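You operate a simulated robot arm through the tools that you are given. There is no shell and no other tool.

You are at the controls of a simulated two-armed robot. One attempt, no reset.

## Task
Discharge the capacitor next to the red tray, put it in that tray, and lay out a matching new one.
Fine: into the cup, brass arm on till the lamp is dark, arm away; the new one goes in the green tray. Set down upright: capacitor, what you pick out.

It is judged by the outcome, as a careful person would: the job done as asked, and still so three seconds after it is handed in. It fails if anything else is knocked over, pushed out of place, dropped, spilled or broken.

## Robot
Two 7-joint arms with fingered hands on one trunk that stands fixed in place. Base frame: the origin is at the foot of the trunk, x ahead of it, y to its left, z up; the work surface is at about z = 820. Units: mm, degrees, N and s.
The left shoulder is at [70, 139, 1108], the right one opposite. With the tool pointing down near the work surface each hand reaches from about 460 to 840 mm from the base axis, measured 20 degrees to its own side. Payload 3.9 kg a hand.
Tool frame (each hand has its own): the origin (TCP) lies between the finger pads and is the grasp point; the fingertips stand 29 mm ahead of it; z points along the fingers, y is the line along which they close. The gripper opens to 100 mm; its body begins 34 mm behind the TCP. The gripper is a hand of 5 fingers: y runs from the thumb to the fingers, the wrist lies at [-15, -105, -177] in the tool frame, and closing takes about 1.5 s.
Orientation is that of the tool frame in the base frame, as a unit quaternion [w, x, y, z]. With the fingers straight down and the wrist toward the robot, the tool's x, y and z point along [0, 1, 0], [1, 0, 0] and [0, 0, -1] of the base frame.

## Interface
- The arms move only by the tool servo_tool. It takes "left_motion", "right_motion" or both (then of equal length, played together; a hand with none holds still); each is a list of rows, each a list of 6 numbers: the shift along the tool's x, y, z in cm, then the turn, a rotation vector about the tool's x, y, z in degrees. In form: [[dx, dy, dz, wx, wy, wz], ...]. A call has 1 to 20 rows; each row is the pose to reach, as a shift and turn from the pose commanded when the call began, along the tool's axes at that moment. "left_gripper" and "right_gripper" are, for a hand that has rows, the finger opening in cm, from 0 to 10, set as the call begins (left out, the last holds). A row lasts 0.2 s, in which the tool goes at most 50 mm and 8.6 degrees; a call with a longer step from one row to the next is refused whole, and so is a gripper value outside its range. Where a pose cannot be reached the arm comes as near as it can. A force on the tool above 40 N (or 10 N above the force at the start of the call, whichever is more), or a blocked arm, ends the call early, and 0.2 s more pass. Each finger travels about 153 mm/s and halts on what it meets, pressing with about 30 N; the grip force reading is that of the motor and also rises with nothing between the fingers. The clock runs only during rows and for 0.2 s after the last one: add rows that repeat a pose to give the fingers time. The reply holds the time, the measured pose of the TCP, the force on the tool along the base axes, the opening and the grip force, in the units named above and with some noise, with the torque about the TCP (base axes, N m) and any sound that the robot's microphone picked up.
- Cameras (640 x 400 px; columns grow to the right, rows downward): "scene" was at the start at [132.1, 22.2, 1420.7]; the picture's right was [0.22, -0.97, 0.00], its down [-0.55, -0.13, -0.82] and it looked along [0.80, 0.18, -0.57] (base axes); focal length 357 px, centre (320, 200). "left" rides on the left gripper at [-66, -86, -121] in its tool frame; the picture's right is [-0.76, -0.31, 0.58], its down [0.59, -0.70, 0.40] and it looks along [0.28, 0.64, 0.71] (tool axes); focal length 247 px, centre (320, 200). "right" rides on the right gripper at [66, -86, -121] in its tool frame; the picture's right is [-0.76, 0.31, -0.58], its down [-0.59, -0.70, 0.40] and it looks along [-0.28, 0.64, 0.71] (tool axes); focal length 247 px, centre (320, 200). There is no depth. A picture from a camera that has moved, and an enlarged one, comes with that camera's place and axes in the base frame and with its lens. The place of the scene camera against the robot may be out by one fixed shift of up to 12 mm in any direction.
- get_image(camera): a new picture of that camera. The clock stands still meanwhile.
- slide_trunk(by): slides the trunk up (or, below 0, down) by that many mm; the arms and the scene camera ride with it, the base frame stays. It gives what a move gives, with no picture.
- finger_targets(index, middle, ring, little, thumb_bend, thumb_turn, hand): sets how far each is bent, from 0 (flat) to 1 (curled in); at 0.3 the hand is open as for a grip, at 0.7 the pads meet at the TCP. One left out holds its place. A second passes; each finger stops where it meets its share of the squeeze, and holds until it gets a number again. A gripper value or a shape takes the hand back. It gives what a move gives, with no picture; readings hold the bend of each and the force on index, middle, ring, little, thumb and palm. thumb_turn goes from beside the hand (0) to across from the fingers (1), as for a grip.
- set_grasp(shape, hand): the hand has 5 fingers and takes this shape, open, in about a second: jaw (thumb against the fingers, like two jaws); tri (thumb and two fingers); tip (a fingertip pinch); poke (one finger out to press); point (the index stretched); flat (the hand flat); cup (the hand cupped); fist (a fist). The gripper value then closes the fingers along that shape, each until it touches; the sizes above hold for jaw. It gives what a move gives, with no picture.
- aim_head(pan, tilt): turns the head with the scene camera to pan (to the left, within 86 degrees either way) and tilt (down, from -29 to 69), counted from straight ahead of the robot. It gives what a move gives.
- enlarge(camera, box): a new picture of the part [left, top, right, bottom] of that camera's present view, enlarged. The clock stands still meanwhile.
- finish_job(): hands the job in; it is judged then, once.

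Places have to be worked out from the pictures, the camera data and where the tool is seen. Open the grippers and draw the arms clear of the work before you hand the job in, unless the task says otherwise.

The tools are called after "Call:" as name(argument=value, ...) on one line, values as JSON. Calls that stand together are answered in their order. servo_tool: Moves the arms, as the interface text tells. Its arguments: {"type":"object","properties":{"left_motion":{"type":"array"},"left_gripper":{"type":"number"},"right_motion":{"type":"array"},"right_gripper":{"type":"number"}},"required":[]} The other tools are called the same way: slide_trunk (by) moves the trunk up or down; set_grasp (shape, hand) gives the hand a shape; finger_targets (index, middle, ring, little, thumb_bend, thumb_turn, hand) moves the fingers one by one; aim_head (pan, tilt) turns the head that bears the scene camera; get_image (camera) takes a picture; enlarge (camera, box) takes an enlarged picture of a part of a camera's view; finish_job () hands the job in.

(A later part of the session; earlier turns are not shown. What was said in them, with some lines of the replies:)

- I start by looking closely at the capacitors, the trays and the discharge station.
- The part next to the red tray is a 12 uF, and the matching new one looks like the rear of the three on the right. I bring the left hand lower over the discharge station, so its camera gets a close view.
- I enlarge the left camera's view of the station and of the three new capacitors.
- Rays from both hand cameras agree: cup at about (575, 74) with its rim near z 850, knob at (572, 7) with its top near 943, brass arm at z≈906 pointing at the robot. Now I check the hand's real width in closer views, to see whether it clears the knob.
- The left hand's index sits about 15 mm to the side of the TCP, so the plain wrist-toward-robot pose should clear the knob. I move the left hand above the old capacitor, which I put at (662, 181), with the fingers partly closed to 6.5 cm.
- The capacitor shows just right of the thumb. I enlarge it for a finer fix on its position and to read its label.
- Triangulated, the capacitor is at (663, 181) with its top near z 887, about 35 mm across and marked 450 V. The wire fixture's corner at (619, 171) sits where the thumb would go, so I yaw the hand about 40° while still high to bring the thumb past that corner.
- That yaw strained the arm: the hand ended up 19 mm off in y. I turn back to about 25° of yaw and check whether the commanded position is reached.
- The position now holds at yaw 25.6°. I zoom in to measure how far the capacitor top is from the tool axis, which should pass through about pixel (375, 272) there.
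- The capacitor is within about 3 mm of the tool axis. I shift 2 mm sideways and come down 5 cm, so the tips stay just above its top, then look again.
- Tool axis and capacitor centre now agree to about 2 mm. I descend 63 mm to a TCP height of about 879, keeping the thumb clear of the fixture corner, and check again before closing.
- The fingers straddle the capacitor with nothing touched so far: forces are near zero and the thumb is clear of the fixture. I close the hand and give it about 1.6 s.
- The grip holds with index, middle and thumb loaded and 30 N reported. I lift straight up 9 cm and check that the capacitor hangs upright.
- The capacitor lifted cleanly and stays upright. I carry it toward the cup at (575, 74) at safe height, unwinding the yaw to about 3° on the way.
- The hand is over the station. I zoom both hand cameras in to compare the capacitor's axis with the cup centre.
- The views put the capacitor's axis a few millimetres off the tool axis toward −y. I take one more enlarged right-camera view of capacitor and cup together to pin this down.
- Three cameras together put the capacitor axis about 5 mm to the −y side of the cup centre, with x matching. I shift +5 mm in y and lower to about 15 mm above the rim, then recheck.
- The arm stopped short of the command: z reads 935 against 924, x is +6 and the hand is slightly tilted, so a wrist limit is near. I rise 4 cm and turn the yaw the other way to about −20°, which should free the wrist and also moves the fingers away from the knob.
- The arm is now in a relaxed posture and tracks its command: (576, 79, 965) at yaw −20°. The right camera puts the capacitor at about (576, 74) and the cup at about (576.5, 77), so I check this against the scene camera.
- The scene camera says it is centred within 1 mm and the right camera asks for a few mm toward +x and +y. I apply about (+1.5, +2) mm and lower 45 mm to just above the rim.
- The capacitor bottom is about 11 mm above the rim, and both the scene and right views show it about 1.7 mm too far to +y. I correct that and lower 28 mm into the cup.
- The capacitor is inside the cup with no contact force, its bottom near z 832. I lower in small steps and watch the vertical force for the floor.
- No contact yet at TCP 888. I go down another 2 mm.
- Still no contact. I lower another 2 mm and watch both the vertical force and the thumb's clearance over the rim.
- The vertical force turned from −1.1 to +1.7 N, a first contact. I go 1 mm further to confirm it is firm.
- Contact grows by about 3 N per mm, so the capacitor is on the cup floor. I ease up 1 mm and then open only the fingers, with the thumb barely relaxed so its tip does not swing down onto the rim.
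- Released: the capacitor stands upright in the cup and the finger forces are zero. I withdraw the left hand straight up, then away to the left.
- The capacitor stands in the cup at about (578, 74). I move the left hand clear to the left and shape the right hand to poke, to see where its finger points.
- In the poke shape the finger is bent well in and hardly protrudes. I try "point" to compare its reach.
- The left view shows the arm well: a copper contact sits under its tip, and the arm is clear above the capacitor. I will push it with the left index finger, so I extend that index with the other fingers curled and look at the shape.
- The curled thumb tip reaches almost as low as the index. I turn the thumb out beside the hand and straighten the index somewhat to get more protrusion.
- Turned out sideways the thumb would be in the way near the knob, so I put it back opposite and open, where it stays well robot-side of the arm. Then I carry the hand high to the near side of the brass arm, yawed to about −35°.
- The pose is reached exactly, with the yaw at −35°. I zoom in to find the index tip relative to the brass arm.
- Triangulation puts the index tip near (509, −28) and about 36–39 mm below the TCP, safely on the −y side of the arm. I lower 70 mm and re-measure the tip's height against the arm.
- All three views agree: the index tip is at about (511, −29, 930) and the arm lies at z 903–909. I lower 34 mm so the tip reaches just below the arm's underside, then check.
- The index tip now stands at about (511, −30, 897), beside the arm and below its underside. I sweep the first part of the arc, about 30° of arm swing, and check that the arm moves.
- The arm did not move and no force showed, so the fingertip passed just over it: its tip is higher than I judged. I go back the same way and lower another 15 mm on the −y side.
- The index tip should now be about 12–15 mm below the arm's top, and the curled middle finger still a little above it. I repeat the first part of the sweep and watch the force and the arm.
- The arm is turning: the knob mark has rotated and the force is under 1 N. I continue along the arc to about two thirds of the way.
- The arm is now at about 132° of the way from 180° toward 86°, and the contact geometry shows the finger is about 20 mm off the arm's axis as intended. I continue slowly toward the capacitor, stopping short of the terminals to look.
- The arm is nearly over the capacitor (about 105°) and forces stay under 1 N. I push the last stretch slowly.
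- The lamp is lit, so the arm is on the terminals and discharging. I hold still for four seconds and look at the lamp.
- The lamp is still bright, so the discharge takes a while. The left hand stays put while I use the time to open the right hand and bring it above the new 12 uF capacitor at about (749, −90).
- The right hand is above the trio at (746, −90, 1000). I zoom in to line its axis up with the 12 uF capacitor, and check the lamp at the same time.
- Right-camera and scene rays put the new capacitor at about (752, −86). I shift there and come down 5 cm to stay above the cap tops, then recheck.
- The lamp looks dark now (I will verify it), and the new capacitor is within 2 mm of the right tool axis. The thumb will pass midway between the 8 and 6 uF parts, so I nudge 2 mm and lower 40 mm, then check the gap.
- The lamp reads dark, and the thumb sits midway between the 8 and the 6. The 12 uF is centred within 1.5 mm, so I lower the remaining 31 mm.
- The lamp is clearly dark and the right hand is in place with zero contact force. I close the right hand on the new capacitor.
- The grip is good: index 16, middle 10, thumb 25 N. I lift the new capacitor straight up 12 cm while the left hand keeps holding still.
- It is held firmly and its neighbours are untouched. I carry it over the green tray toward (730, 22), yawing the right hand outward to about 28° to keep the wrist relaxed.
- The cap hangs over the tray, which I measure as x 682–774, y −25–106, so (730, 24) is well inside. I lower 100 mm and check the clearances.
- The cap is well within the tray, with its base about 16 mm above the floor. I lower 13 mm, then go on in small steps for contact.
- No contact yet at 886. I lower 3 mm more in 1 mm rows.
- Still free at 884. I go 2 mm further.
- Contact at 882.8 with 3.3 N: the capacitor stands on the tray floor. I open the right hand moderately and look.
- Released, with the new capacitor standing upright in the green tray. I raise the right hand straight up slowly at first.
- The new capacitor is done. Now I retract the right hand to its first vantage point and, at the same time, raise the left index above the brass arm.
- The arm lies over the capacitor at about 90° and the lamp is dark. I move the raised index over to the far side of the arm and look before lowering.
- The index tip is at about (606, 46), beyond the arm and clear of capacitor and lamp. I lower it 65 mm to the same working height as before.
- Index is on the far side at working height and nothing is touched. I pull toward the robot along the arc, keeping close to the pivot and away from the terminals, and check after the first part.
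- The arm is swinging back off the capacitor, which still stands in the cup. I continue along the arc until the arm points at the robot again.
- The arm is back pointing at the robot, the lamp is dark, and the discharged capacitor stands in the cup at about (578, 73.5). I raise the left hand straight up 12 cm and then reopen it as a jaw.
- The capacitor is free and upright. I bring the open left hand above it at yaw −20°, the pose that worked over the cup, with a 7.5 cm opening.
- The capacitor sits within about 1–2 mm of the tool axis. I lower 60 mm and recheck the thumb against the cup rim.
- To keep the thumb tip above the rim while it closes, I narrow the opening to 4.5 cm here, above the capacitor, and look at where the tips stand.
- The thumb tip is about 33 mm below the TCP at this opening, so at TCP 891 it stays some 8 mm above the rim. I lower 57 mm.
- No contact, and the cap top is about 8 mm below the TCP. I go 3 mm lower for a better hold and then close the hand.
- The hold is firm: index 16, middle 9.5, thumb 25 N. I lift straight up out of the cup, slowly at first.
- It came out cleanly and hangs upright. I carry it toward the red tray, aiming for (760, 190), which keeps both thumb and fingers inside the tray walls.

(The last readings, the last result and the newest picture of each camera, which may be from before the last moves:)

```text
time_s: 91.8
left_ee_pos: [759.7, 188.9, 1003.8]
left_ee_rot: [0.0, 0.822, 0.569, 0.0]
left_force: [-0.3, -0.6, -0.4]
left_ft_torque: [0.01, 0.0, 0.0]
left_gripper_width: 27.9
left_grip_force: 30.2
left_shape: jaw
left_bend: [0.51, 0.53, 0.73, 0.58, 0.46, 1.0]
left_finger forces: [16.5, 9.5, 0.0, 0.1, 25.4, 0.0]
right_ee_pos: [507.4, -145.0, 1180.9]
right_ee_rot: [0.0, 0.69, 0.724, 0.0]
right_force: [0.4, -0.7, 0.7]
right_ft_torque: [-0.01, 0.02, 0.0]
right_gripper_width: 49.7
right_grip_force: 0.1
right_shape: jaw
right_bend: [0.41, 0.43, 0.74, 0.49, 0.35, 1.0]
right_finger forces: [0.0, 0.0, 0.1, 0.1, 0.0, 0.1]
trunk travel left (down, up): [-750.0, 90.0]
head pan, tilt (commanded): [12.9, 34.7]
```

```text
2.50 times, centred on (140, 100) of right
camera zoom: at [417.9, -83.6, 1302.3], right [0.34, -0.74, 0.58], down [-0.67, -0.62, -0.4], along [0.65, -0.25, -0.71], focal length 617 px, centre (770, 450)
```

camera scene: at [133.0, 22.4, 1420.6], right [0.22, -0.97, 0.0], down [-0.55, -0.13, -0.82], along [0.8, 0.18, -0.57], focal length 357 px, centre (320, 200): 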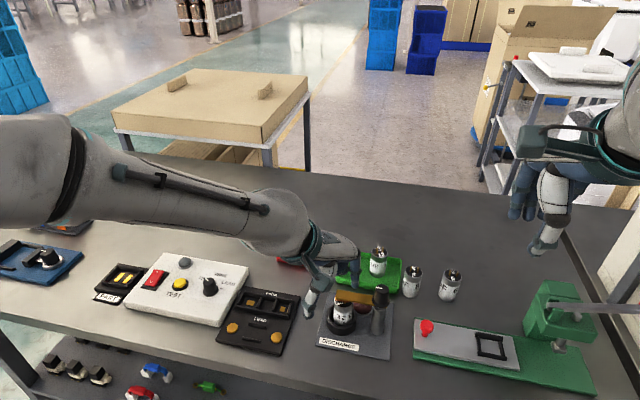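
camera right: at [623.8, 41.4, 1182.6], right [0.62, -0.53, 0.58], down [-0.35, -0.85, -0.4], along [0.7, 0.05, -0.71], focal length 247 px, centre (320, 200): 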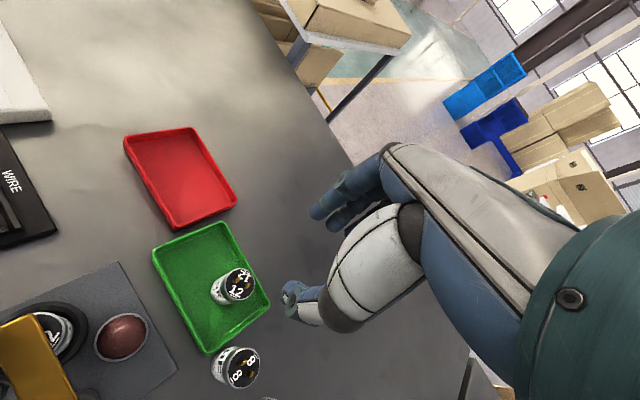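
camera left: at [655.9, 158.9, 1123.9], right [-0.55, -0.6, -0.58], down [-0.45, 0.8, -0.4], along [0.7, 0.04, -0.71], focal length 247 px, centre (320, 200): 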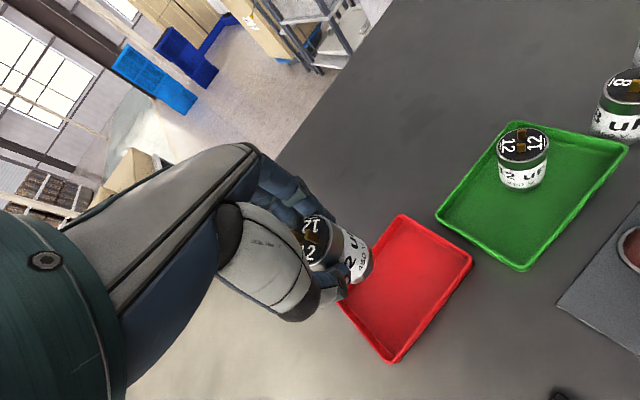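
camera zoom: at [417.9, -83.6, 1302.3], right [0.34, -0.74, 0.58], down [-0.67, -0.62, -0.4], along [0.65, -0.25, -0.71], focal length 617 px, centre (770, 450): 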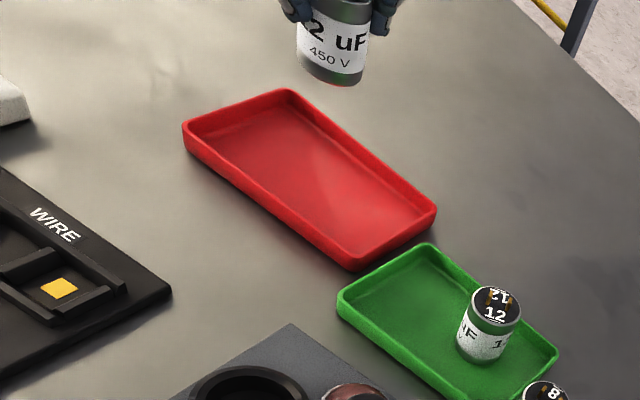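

Left-camera rays put the red tray at x 718–807, y 125–256, so the hand is right over its middle. I lower 100 mm.

Call:
servo_tool(left_motion=[[0, 0, 2.0, 0, 0, 0], [0, 0, 4.0, 0, 0, 0], [0, 0, 6.0, 0, 0, 0], [0, 0, 8.0, 0, 0, 0], [0, 0, 9.2, 0, 0, 0], [0, 0, 10.0, 0, 0, 0], [0, 0, 10.0, 0, 0, 0]])

Call:
enlarge(camera="left", box=[240, 160, 440, 340])

Call:
enlarge(camera="scene", box=[250, 190, 390, 310])

Call:
enlarge(camera="right", box=[60, 20, 220, 180])

```text
time_s: 93.4
left_ee_pos: [761.2, 188.0, 905.0]
left_ee_rot: [0.0, 0.822, 0.569, 0.0]
left_force: [1.2, 0.7, -0.5]
left_ft_torque: [-0.05, -0.02, -0.04]
left_gripper_width: 27.6
left_grip_force: 30.1
left_shape: jaw
left_bend: [0.51, 0.53, 0.73, 0.58, 0.46, 1.0]
left_finger forces: [16.5, 9.7, 0.0, 0.0, 25.2, 0.0]
right_ee_pos: [507.1, -144.6, 1180.7]
right_ee_rot: [0.0, 0.69, 0.724, 0.0]
right_force: [0.1, 0.0, 0.2]
right_ft_torque: [0.0, 0.03, 0.0]
right_gripper_width: 49.7
right_grip_force: 0.1
right_shape: jaw
right_bend: [0.41, 0.43, 0.74, 0.49, 0.35, 1.0]
right_finger forces: [0.1, 0.0, 0.0, 0.0, 0.0, 0.0]
trunk travel left (down, up): [-750.0, 90.0]
head pan, tilt (commanded): [12.9, 34.7]
```

```text
2.22 times, centred on (340, 250) of left
camera zoom: at [657.1, 159.0, 1024.0], right [-0.55, -0.6, -0.58], down [-0.45, 0.8, -0.4], along [0.7, 0.04, -0.71], focal length 549 px, centre (276, 89)
```

zoom: 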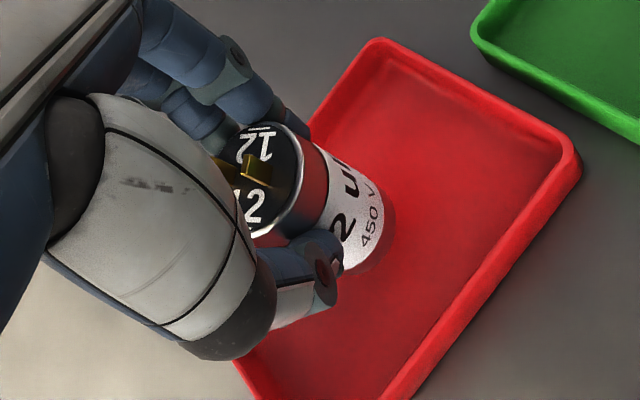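

```text
3.33 times, centred on (320, 250) of scene
camera zoom: at [132.1, 22.2, 1420.7], right [0.22, -0.97, 0.0], down [-0.55, -0.13, -0.82], along [0.8, 0.18, -0.57], focal length 1190 px, centre (320, 33)
```

zoom: 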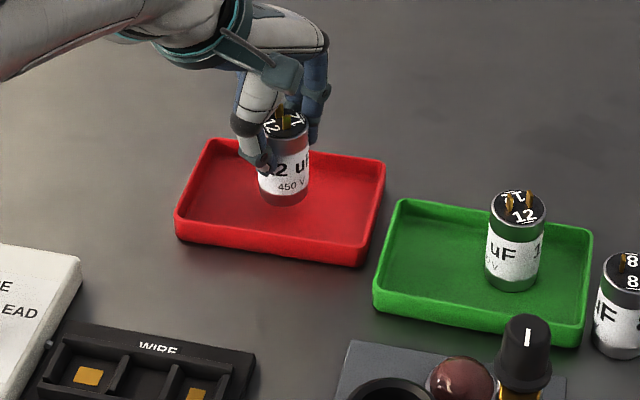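

```text
2.50 times, centred on (140, 100) of right
camera zoom: at [418.8, -83.4, 1302.0], right [0.34, -0.74, 0.58], down [-0.67, -0.62, -0.4], along [0.65, -0.25, -0.71], focal length 617 px, centre (770, 450)
```

zoom: 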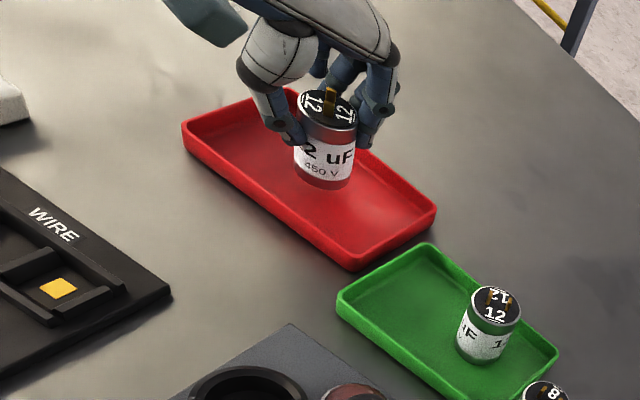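

The capacitor hangs upright over the inside of the tray. I lower 13 mm, then feel for the floor in small steps.

Call:
servo_tool(left_motion=[[0, 0, 0.4, 0, 0, 0], [0, 0, 0.8, 0, 0, 0], [0, 0, 1.1, 0, 0, 0], [0, 0, 1.3, 0, 0, 0], [0, 0, 1.3, 0, 0, 0]])

Call:
servo_tool(left_motion=[[0, 0, 0.1, 0, 0, 0], [0, 0, 0.2, 0, 0, 0], [0, 0, 0.2, 0, 0, 0]])

```text
time_s: 94.6
left_ee_pos: [760.4, 189.9, 890.7]
left_ee_rot: [0.0, 0.822, 0.569, 0.0]
left_force: [-0.5, 0.4, -0.8]
left_ft_torque: [-0.05, 0.01, 0.02]
left_gripper_width: 27.6
left_grip_force: 29.8
left_shape: jaw
left_bend: [0.51, 0.53, 0.73, 0.58, 0.46, 1.0]
left_finger forces: [16.6, 9.7, 0.0, 0.0, 25.2, 0.1]
right_ee_pos: [507.8, -143.9, 1181.2]
right_ee_rot: [0.0, 0.69, 0.724, 0.001]
right_force: [0.4, 0.2, 0.2]
right_ft_torque: [0.02, -0.01, -0.02]
right_gripper_width: 49.9
right_grip_force: 0.0
right_shape: jaw
right_bend: [0.41, 0.43, 0.74, 0.49, 0.35, 1.0]
right_finger forces: [0.1, 0.1, 0.0, 0.0, 0.0, 0.0]
trunk travel left (down, up): [-750.0, 90.0]
head pan, tilt (commanded): [12.9, 34.7]
```

```text
time_s: 95.4
left_ee_pos: [761.6, 190.4, 888.9]
left_ee_rot: [0.0, 0.822, 0.569, 0.0]
left_force: [0.9, 0.1, -0.8]
left_ft_torque: [-0.01, 0.0, -0.02]
left_gripper_width: 27.6
left_grip_force: 30.2
left_shape: jaw
left_bend: [0.51, 0.53, 0.73, 0.58, 0.46, 1.0]
left_finger forces: [16.4, 9.6, 0.0, 0.0, 25.2, 0.1]
right_ee_pos: [508.0, -144.7, 1181.0]
right_ee_rot: [0.0, 0.691, 0.723, 0.0]
right_force: [-0.1, -0.7, 0.5]
right_ft_torque: [-0.01, -0.02, 0.0]
right_gripper_width: 50.1
right_grip_force: 0.2
right_shape: jaw
right_bend: [0.41, 0.43, 0.74, 0.49, 0.35, 1.0]
right_finger forces: [0.0, 0.1, 0.1, 0.0, 0.0, 0.0]
trunk travel left (down, up): [-750.0, 90.0]
head pan, tilt (commanded): [12.9, 34.7]
```

Still free at 889. I go another 2 mm.

Call:
servo_tool(left_motion=[[0, 0, 0.1, 0, 0, 0], [0, 0, 0.2, 0, 0, 0], [0, 0, 0.2, 0, 0, 0]])

```text
time_s: 96.2
left_ee_pos: [760.0, 191.3, 888.5]
left_ee_rot: [0.0, 0.823, 0.569, 0.0]
left_force: [0.0, -0.1, 0.2]
left_ft_torque: [-0.01, 0.0, 0.05]
left_gripper_width: 27.7
left_grip_force: 30.0
left_shape: jaw
left_bend: [0.51, 0.53, 0.73, 0.58, 0.46, 1.0]
left_finger forces: [16.5, 9.7, 0.0, 0.0, 25.2, 0.1]
right_ee_pos: [507.6, -144.8, 1181.9]
right_ee_rot: [0.0, 0.69, 0.724, 0.0]
right_force: [-0.1, -0.1, -0.4]
right_ft_torque: [0.01, -0.01, -0.01]
right_gripper_width: 49.9
right_grip_force: 0.0
right_shape: jaw
right_bend: [0.41, 0.43, 0.74, 0.49, 0.35, 1.0]
right_finger forces: [0.1, 0.0, 0.0, 0.0, 0.0, 0.0]
trunk travel left (down, up): [-750.0, 90.0]
head pan, tilt (commanded): [12.9, 34.7]
```

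The force has just turned positive. I go 1.5 mm more to confirm contact.

Call:
servo_tool(left_motion=[[0, 0, 0.08, 0, 0, 0], [0, 0, 0.15, 0, 0, 0], [0, 0, 0.15, 0, 0, 0]])

```text
time_s: 97.0
left_ee_pos: [760.0, 189.6, 888.3]
left_ee_rot: [0.001, 0.822, 0.569, 0.001]
left_force: [-0.1, -0.1, 2.8]
left_ft_torque: [0.01, -0.05, -0.02]
left_gripper_width: 27.9
left_grip_force: 29.6
left_shape: jaw
left_bend: [0.51, 0.53, 0.73, 0.58, 0.46, 1.0]
left_finger forces: [16.4, 9.8, 0.0, 0.1, 25.8, 0.1]
right_ee_pos: [508.6, -144.3, 1181.1]
right_ee_rot: [0.0, 0.69, 0.723, 0.0]
right_force: [-0.5, -0.1, -0.2]
right_ft_torque: [-0.02, 0.01, 0.02]
right_gripper_width: 49.5
right_grip_force: 0.0
right_shape: jaw
right_bend: [0.41, 0.43, 0.74, 0.49, 0.35, 1.0]
right_finger forces: [0.1, 0.0, 0.1, 0.0, 0.0, 0.0]
trunk travel left (down, up): [-750.0, 90.0]
head pan, tilt (commanded): [12.9, 34.7]
```

The capacitor stands on the tray floor with 2.8 N of contact. I open the left hand moderately and look.

Call:
servo_tool(left_motion=[[0, 0, 0, 0, 0, 0], [0, 0, 0, 0, 0, 0], [0, 0, 0, 0, 0, 0], [0, 0, 0, 0, 0, 0]], left_gripper=5.0)

Call:
enlarge(camera="left", box=[240, 160, 440, 340])

Call:
enlarge(camera="scene", box=[250, 190, 390, 310])

Call:
enlarge(camera="right", box=[60, 20, 220, 180])

```text
time_s: 98.0
left_ee_pos: [761.0, 190.5, 886.4]
left_ee_rot: [0.0, 0.822, 0.569, 0.0]
left_force: [0.0, 1.0, -0.2]
left_ft_torque: [0.02, -0.03, 0.01]
left_gripper_width: 50.0
left_grip_force: 0.1
left_shape: jaw
left_bend: [0.41, 0.43, 0.74, 0.49, 0.35, 1.0]
left_finger forces: [0.0, 0.0, 0.1, 0.1, 0.0, 0.0]
right_ee_pos: [508.7, -144.1, 1181.8]
right_ee_rot: [0.001, 0.69, 0.724, 0.0]
right_force: [-0.6, 0.4, 0.6]
right_ft_torque: [0.01, 0.0, 0.0]
right_gripper_width: 50.0
right_grip_force: 0.1
right_shape: jaw
right_bend: [0.41, 0.43, 0.74, 0.49, 0.35, 1.0]
right_finger forces: [0.0, 0.1, 0.0, 0.0, 0.0, 0.1]
trunk travel left (down, up): [-750.0, 90.0]
head pan, tilt (commanded): [12.9, 34.7]
```

```text
2.22 times, centred on (340, 250) of left
camera zoom: at [656.7, 159.5, 1006.4], right [-0.55, -0.6, -0.58], down [-0.45, 0.8, -0.4], along [0.7, 0.04, -0.71], focal length 549 px, centre (276, 89)
```

zoom: 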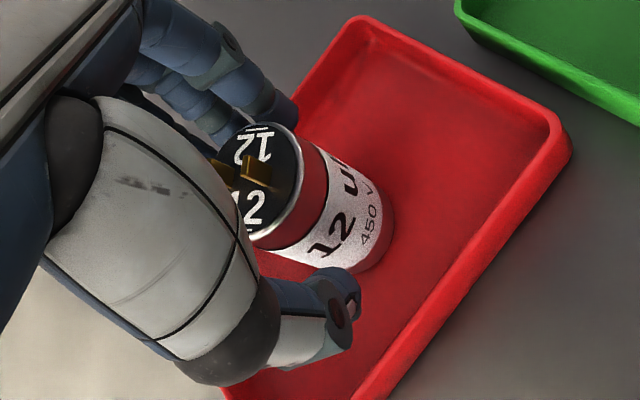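

```text
3.33 times, centred on (320, 250) of scene
camera zoom: at [132.3, 22.2, 1420.7], right [0.22, -0.97, 0.0], down [-0.55, -0.13, -0.82], along [0.8, 0.18, -0.57], focal length 1190 px, centre (320, 33)
```

zoom: 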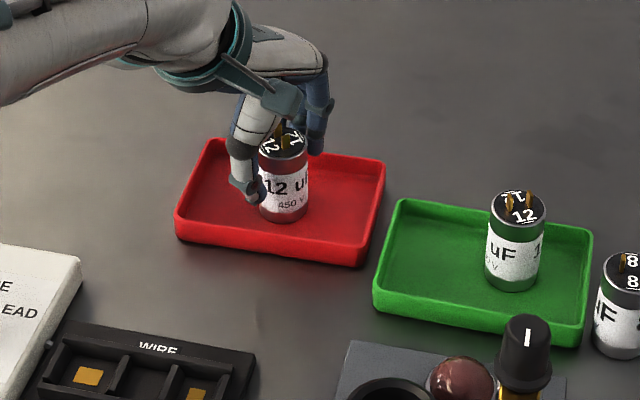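

```text
2.50 times, centred on (140, 100) of right
camera zoom: at [418.9, -83.4, 1301.9], right [0.34, -0.74, 0.58], down [-0.67, -0.62, -0.4], along [0.65, -0.25, -0.71], focal length 617 px, centre (770, 450)
```

zoom: 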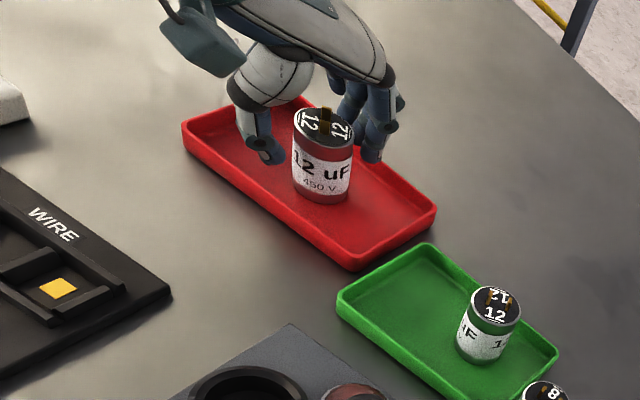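

Released: the discharged capacitor stands upright in the red tray. I withdraw the left hand straight up.

Call:
servo_tool(left_motion=[[0, 0, -0.8, 0, 0, 0], [0, 0, -2.2, 0, 0, 0], [0, 0, -4.2, 0, 0, 0], [0, 0, -7.0, 0, 0, 0], [0, 0, -10.5, 0, 0, 0], [0, 0, -14.5, 0, 0, 0], [0, 0, -18.0, 0, 0, 0], [0, 0, -18.0, 0, 0, 0]], left_gripper=5.0)

Call:
get_image(camera="scene")

Call:
enlarge(camera="right", box=[40, 40, 290, 260])

```text
time_s: 99.8
left_ee_pos: [760.8, 192.7, 1066.8]
left_ee_rot: [-0.001, 0.822, 0.569, -0.001]
left_force: [0.0, 0.0, -0.6]
left_ft_torque: [-0.01, -0.02, -0.01]
left_gripper_width: 50.0
left_grip_force: 0.1
left_shape: jaw
left_bend: [0.41, 0.43, 0.74, 0.49, 0.35, 1.0]
left_finger forces: [0.0, 0.1, 0.1, 0.0, 0.0, 0.1]
right_ee_pos: [508.3, -144.9, 1181.0]
right_ee_rot: [0.001, 0.691, 0.723, 0.0]
right_force: [0.6, -0.1, -0.9]
right_ft_torque: [0.01, -0.02, 0.0]
right_gripper_width: 50.2
right_grip_force: 0.1
right_shape: jaw
right_bend: [0.41, 0.43, 0.74, 0.49, 0.35, 1.0]
right_finger forces: [0.0, 0.1, 0.0, 0.0, 0.1, 0.0]
trunk travel left (down, up): [-750.0, 90.0]
head pan, tilt (commanded): [12.9, 34.7]
```

```text
taken
camera scene: at [132.5, 22.3, 1420.6], right [0.22, -0.97, 0.0], down [-0.55, -0.13, -0.82], along [0.8, 0.18, -0.57], focal length 357 px, centre (320, 200)
```

scene: 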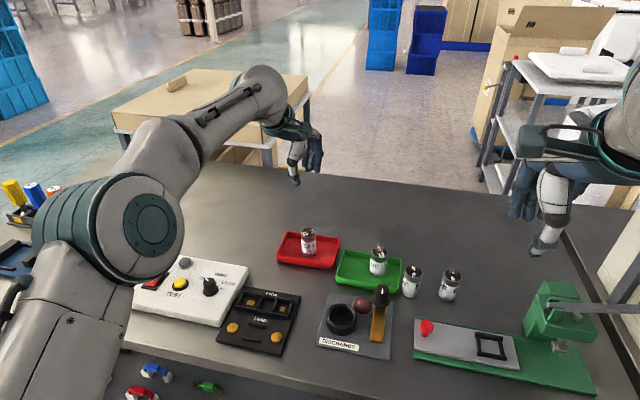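

```text
1.82 times, centred on (165, 150) of right
camera zoom: at [419.1, -83.3, 1301.9], right [0.34, -0.74, 0.58], down [-0.67, -0.62, -0.4], along [0.65, -0.25, -0.71], focal length 449 px, centre (602, 291)
```

zoom: 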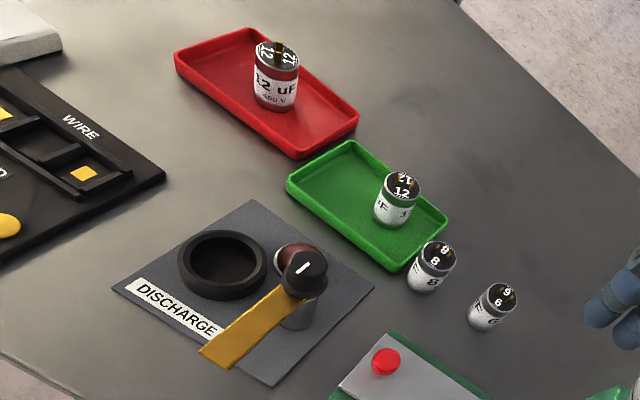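

Both capacitors stand upright in their trays, the 8 and 6 uF are in place, the arm is away and the lamp is dark. I draw the left arm back to its starting place and open both hands.

Call:
servo_tool(left_motion=[[-0.4, -3.4, -2.1, 0, 0, -3], [-0.9, -6.8, -4.1, 0, 0, -6], [-1.3, -10.2, -6.2, 0, 0, -9], [-1.7, -13.7, -8.2, 0, 0, -12], [-2.2, -17.1, -10.3, 0, 0, -15], [-2.6, -20.5, -12.3, 0, 0, -18], [-3.0, -23.9, -14.4, 0, 0, -21], [-3.5, -27.3, -16.4, 0, 0, -23], [-3.5, -27.3, -16.4, 0, 0, -23]], right_motion=[[0, 0, 0, 0, 0, 0], [0, 0, 0, 0, 0, 0], [0, 0, 0, 0, 0, 0], [0, 0, 0, 0, 0, 0], [0, 0, 0, 0, 0, 0], [0, 0, 0, 0, 0, 0], [0, 0, 0, 0, 0, 0], [0, 0, 0, 0, 0, 0], [0, 0, 0, 0, 0, 0]], left_gripper=10, right_gripper=10)

Call:
get_image(camera="scene")

Call:
enlarge(camera="scene", box=[260, 210, 480, 360])

Call:
enlarge(camera="right", box=[40, 40, 290, 260])

```text
time_s: 101.8
left_ee_pos: [495.7, 256.7, 1231.6]
left_ee_rot: [0.0, 0.692, 0.722, 0.0]
left_force: [-0.3, -0.6, -0.1]
left_ft_torque: [0.0, 0.03, 0.01]
left_gripper_width: 99.8
left_grip_force: 0.1
left_shape: jaw
left_bend: [0.3, 0.3, 0.3, 0.3, 0.3, 0.98]
left_finger forces: [0.1, 0.1, 0.0, 0.1, 0.0, 0.0]
left hand out of reach, approached as far as the arm can: row 6
right_ee_pos: [508.0, -145.6, 1180.5]
right_ee_rot: [0.0, 0.69, 0.724, 0.0]
right_force: [0.7, 0.1, 0.4]
right_ft_torque: [-0.02, 0.0, 0.01]
right_gripper_width: 99.8
right_grip_force: 0.0
right_shape: jaw
right_bend: [0.3, 0.3, 0.3, 0.3, 0.3, 0.98]
right_finger forces: [0.0, 0.1, 0.0, 0.1, 0.0, 0.0]
trunk travel left (down, up): [-750.0, 90.0]
head pan, tilt (commanded): [12.9, 34.7]
```

```text
taken
camera scene: at [132.9, 21.8, 1420.6], right [0.22, -0.97, 0.0], down [-0.55, -0.13, -0.82], along [0.8, 0.18, -0.57], focal length 357 px, centre (320, 200)
```

scene: 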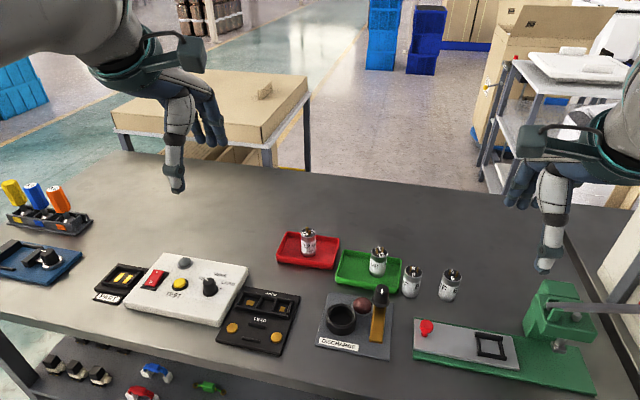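

```text
2.67 times, centred on (370, 285) of scene
camera zoom: at [132.9, 21.8, 1420.6], right [0.22, -0.97, 0.0], down [-0.55, -0.13, -0.82], along [0.8, 0.18, -0.57], focal length 952 px, centre (187, -27)
```

zoom: 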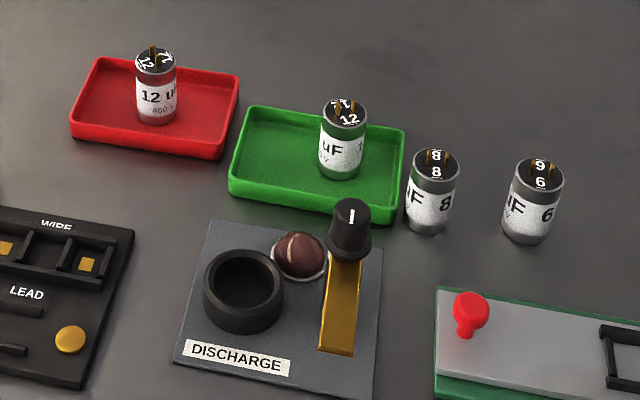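

```text
1.82 times, centred on (165, 150) of right
camera zoom: at [419.5, -83.9, 1301.6], right [0.34, -0.74, 0.58], down [-0.68, -0.62, -0.4], along [0.65, -0.25, -0.71], focal length 449 px, centre (602, 291)
```

zoom: 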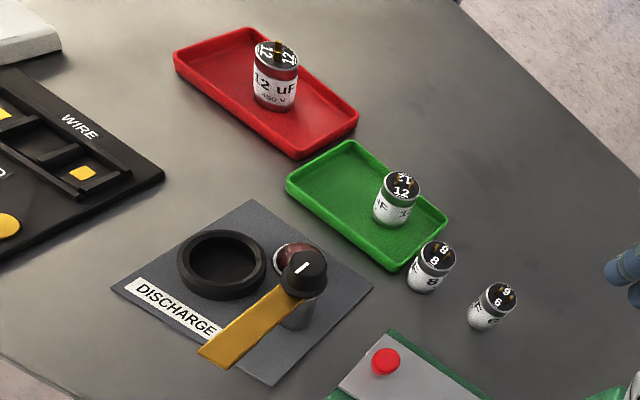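

Everything is as asked. The discharged 12 uF stands upright in the red tray and the new 12 uF upright in the green tray. The cup is empty, the brass arm is away, the lamp is dark, the other parts are undisturbed, and both hands are open and clear. I hand the job in.

Call:
finish_job()

```text
The job is handed in.
```

The job is done and handed in. The old 12 uF capacitor is discharged and stands upright in the red tray, and a matching new 12 uF stands upright in the green tray.

- **Discharge:** With the old capacitor in the cup I swung the brass arm onto it. The lamp lit and took about 8 seconds to go dark. The arm stayed on for about 20 more seconds while I placed the new part, and then I swung it back to where it started.
- **Match:** The new one is marked 12 uF, the only 12 among the three. The old one is marked 450 V; I did not get a clear reading of the new one's voltage.
- **Everything else:** The last pictures show the cup empty, the lamp dark and the 8 and 6 uF capacitors standing where they were. Both hands are open and clear of the work.

The first push at the brass arm passed over it without touching, so I lowered the finger and repeated it.
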